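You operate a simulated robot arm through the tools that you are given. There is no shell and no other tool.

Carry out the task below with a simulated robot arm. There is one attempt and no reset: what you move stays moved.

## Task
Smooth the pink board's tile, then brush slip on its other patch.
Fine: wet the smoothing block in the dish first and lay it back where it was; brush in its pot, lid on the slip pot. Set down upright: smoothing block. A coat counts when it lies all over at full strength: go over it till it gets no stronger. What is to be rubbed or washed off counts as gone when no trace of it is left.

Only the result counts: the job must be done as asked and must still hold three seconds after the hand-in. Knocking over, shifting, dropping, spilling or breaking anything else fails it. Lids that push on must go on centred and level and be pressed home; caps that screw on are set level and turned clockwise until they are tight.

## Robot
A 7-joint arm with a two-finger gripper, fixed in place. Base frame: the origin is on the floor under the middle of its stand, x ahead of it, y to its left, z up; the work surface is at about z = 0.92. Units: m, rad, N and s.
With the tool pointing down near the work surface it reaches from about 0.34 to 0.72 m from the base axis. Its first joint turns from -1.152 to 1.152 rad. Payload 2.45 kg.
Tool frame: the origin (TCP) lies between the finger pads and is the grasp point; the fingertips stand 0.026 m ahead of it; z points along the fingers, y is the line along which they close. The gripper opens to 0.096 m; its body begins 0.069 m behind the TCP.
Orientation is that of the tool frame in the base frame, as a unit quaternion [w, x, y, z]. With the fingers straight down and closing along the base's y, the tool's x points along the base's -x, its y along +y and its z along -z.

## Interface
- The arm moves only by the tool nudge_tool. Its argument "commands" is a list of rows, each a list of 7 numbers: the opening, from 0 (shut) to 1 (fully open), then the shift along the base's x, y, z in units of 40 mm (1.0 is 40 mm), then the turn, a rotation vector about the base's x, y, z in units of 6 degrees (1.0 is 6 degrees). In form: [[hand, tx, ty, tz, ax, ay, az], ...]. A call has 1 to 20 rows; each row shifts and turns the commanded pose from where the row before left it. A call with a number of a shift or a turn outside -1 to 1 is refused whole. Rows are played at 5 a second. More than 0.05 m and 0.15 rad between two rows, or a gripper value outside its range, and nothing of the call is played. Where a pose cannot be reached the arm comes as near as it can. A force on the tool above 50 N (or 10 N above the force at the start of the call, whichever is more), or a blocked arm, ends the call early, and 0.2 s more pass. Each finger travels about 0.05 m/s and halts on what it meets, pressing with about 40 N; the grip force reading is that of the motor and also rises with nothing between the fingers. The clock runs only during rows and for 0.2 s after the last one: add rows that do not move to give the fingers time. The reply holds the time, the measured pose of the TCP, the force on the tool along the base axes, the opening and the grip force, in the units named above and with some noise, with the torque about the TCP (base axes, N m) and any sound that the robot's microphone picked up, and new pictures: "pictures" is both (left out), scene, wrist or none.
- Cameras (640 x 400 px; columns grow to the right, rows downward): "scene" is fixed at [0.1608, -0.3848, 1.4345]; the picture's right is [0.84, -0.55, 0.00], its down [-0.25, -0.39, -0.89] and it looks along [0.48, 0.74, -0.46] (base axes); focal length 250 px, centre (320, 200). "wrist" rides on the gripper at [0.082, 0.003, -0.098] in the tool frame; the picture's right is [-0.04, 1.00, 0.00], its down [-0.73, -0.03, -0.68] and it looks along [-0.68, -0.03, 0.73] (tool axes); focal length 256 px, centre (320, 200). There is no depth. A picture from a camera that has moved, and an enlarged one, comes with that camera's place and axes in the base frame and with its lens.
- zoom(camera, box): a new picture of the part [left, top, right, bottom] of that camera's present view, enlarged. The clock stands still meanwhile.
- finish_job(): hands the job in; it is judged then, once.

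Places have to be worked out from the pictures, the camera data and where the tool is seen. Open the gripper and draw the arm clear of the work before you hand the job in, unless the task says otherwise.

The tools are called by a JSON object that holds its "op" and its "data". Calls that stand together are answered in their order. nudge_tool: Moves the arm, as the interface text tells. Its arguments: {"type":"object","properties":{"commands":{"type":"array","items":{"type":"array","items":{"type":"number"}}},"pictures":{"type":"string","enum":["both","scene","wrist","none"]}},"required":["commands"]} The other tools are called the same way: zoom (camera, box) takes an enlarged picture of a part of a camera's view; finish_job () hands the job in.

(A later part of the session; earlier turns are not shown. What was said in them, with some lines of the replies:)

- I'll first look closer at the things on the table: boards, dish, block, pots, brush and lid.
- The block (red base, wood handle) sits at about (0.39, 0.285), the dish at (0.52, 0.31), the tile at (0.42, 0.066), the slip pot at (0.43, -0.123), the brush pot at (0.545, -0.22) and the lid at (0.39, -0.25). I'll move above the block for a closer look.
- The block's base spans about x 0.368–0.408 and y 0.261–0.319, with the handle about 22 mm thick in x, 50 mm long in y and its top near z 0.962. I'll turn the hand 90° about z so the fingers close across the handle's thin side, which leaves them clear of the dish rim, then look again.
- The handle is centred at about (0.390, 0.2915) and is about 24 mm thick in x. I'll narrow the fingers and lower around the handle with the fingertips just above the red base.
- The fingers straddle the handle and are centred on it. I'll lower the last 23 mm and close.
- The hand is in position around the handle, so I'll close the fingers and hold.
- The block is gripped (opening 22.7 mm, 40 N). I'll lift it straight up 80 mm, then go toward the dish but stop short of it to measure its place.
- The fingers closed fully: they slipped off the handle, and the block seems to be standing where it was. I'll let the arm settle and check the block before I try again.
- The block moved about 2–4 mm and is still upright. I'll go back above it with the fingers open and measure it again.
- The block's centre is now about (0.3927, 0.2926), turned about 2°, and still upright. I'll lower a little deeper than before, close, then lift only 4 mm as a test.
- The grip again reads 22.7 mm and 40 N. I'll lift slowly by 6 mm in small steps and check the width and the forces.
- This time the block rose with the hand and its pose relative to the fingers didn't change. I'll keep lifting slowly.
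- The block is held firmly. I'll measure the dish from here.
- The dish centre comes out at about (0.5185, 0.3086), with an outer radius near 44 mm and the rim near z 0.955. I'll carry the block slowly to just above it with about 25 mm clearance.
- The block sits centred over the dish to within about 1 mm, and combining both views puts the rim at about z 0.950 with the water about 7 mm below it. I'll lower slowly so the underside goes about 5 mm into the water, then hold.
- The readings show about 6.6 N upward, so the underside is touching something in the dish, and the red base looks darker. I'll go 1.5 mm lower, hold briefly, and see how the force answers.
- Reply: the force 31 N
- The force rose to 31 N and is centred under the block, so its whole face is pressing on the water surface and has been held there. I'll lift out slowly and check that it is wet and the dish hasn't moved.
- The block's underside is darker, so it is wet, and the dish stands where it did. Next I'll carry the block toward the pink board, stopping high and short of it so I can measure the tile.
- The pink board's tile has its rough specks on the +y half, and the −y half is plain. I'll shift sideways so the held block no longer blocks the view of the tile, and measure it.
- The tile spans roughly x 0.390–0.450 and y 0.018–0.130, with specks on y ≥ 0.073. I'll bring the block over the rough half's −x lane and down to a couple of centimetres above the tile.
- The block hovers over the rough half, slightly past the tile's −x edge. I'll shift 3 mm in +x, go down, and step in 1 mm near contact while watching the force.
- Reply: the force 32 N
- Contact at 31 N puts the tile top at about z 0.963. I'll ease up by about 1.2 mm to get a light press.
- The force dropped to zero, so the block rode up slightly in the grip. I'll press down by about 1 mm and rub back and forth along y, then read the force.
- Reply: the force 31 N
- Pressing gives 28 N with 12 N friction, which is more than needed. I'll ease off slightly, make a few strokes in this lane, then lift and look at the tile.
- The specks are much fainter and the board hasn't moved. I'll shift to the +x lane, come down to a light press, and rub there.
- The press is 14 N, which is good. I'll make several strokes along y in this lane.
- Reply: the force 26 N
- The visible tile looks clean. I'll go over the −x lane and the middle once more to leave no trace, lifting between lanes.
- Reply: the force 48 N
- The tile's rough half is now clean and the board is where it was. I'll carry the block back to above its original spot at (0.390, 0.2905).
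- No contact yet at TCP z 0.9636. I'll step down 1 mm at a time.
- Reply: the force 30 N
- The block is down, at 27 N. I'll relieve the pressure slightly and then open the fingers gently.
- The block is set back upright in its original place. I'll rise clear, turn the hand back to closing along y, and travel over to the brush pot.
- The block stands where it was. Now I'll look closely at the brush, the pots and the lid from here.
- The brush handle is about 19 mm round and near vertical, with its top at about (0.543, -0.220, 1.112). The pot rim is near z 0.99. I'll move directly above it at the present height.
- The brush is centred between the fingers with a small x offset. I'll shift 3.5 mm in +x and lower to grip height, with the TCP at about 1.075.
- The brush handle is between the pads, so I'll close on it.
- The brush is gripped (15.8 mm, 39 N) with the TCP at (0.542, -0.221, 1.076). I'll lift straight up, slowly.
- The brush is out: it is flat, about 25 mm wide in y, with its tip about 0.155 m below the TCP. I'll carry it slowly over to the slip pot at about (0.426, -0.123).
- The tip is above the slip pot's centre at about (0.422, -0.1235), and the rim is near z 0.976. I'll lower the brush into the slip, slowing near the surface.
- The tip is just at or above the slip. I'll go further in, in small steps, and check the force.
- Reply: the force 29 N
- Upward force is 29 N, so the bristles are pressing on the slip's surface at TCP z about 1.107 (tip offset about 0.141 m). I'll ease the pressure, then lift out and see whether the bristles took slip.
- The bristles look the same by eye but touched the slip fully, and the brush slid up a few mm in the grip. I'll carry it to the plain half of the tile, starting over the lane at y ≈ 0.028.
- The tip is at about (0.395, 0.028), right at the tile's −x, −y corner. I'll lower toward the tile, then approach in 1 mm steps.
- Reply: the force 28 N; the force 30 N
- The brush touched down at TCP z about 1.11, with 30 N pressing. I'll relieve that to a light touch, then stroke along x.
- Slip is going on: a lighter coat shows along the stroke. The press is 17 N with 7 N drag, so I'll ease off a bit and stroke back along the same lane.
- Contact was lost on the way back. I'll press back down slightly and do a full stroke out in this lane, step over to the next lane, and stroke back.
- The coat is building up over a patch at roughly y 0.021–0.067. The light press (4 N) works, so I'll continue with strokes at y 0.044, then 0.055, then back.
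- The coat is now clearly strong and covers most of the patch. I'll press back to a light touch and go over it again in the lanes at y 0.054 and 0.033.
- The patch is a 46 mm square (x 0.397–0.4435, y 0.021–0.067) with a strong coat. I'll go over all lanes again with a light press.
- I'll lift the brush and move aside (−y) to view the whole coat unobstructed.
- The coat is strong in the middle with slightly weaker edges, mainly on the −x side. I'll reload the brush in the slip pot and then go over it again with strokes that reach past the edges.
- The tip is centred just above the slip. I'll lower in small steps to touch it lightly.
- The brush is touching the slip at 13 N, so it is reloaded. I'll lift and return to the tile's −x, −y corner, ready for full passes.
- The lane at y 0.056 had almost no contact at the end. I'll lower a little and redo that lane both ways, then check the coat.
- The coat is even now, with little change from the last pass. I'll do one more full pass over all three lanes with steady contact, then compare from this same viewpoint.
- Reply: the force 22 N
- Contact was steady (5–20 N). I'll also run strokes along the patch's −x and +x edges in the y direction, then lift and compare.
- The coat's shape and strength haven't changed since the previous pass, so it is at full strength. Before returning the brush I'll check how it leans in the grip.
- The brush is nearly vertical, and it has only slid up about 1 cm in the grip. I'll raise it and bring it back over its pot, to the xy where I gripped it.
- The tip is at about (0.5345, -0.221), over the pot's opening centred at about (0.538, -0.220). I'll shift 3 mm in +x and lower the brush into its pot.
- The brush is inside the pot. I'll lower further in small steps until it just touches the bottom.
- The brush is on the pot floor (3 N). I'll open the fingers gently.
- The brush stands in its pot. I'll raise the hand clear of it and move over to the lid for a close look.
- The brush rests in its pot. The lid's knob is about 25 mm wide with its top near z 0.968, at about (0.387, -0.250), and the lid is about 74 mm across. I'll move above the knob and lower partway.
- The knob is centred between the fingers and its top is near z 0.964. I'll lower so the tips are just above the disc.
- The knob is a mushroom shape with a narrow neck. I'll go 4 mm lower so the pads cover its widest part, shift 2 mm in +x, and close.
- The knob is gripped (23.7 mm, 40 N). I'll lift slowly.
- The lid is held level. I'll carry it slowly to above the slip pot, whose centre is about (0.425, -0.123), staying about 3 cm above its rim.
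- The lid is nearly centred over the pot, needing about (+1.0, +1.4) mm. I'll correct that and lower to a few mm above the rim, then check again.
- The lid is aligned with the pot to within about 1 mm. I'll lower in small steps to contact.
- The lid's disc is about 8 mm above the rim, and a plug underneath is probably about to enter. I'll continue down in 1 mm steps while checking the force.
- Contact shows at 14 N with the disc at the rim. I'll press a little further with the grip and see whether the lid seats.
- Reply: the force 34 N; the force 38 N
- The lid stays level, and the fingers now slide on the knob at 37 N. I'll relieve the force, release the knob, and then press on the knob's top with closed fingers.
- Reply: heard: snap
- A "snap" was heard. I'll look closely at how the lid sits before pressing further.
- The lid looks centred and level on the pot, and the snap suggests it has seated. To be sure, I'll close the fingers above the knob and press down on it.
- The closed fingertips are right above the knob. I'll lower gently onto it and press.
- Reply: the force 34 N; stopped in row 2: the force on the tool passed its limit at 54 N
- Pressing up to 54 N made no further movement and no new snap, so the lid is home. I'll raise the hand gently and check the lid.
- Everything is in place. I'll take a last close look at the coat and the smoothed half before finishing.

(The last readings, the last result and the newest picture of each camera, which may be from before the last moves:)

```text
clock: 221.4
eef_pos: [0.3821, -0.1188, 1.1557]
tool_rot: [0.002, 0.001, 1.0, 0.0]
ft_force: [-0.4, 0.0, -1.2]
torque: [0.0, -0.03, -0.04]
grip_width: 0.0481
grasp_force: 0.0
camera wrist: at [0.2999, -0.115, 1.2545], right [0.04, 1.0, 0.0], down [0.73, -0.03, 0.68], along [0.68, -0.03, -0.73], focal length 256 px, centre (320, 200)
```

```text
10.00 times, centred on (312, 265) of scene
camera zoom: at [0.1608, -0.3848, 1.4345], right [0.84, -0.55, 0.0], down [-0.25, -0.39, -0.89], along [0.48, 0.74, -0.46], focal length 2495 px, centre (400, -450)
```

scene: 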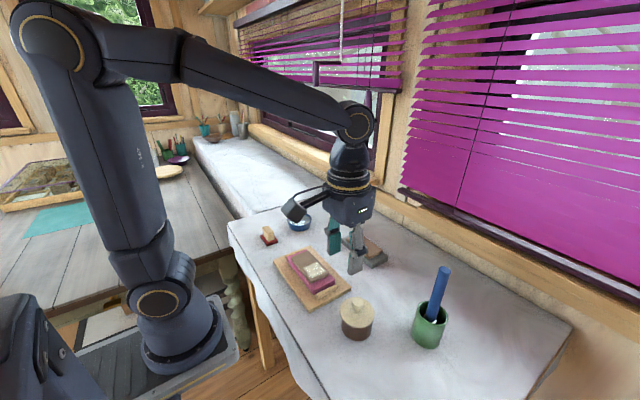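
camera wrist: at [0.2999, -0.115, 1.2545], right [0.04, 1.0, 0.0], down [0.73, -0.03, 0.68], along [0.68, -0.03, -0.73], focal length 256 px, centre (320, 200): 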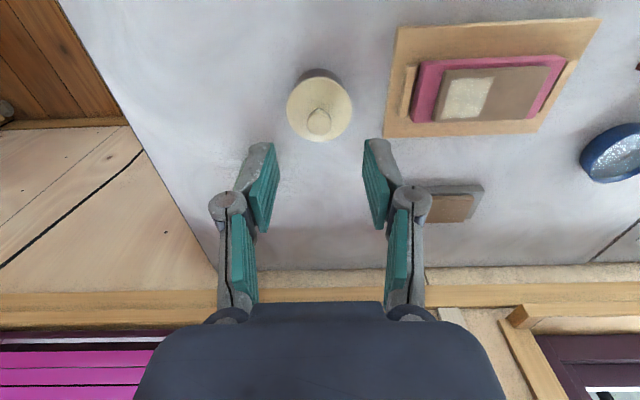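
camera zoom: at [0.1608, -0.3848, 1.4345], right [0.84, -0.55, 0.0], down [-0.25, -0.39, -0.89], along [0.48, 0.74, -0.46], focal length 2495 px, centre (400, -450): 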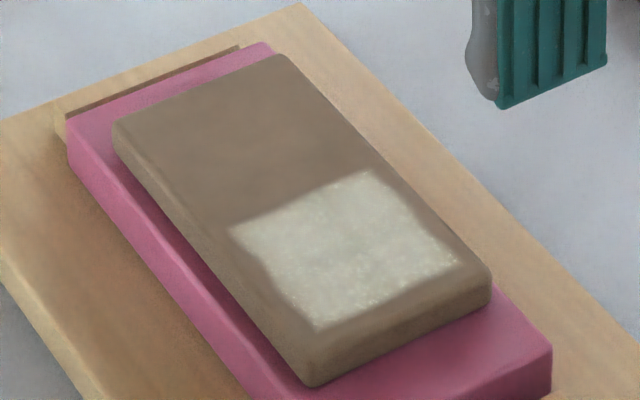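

The specks are gone, the coat is even, the lid is level and home, the brush is in its pot, and the block stands in its place. I'll open the gripper fully and draw the arm up and clear.

{"op": "nudge_tool", "data": {"commands": [[0.7, 0, 0, 0.8, 0, 0, 0], [1, 0, 0.1, 1, 0, 0, 0], [1, -0.3, 0.2, 1, 0, 0, 0], [1, -0.4, 0.3, 1, 0, 0, 0], [1, -0.3, 0.2, 0.2, 0, 0, 0], [1, 0, 0, 0, 0, 0, 0], [1, 0, 0, 0, 0, 0, 0]], "pictures": "both"}}

{"op": "zoom", "data": {"camera": "scene", "box": [230, 190, 480, 380]}}

```text
clock: 223.0
eef_pos: [0.3435, -0.0863, 1.3175]
tool_rot: [0.002, 0.001, 1.0, -0.001]
ft_force: [0.0, 0.2, -0.2]
torque: [0.0, 0.02, 0.01]
grip_width: 0.0963
grasp_force: 0.0
camera wrist: at [0.2618, -0.082, 1.4152], right [0.04, 1.0, 0.0], down [0.73, -0.03, 0.68], along [0.68, -0.03, -0.73], focal length 256 px, centre (320, 200)
```

scene: 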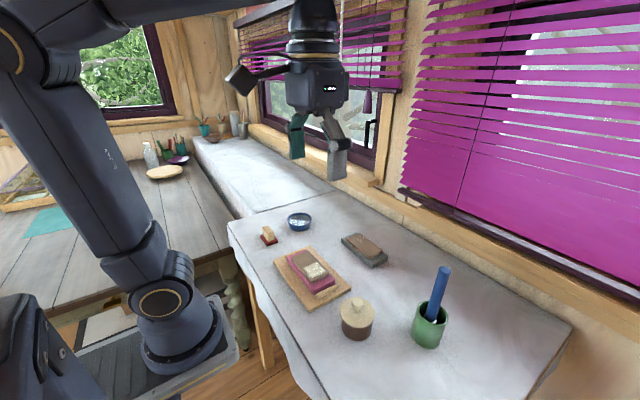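
wrist: 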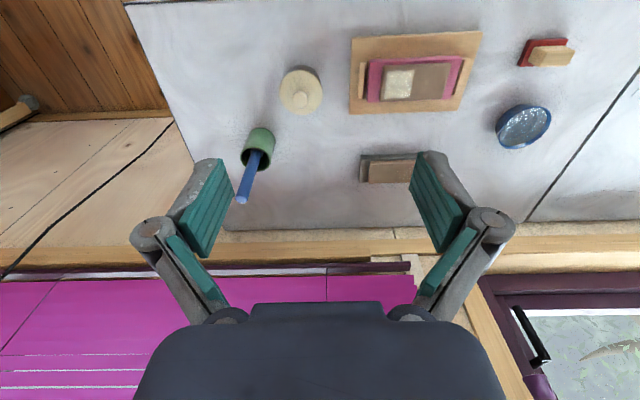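

```text
2.11 times, centred on (355, 285) of scene
camera zoom: at [0.1608, -0.3848, 1.4345], right [0.84, -0.55, 0.0], down [-0.25, -0.39, -0.89], along [0.48, 0.74, -0.46], focal length 525 px, centre (246, 21)
```

zoom: 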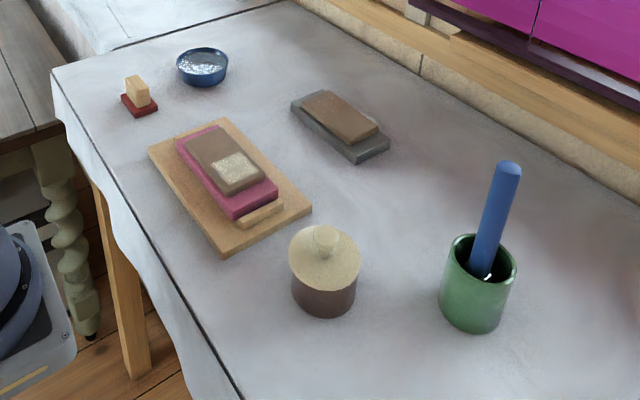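

The final pictures show it all done: smoothed and coated tile, brush in its pot, lid on, block upright in its place, gripper open and arm clear. I'll hand the job in.

{"op": "finish_job", "data": {}}

```text
The job is handed in.
```

The job is done and handed in: the pink board's tile is smoothed and its other patch is coated with slip. I don't have the judge's result.

- **Smoothing:** I wetted the block in the dish and rubbed the rough half of the tile until no specks showed. My first grip on the block slipped and nudged it 2–4 mm. It is now back upright within about 1 mm of its original spot.
- **Slip coat:** I brushed the plain half in several passes and reloaded the brush once. The coat looked no stronger after the last pass, so I took it as full strength; I could only judge that by eye.
- **Brush:** It is back in its green pot, leaning slightly as it did at the start.
- **Lid:** It is on the slip pot, centred and level. I heard it snap, and pressing with about 50 N moved it no further. The pot itself may have shifted by about 1 mm while I pressed the lid on.

The dish and the two boards did not visibly move. The gripper is open and the arm is clear of the table.
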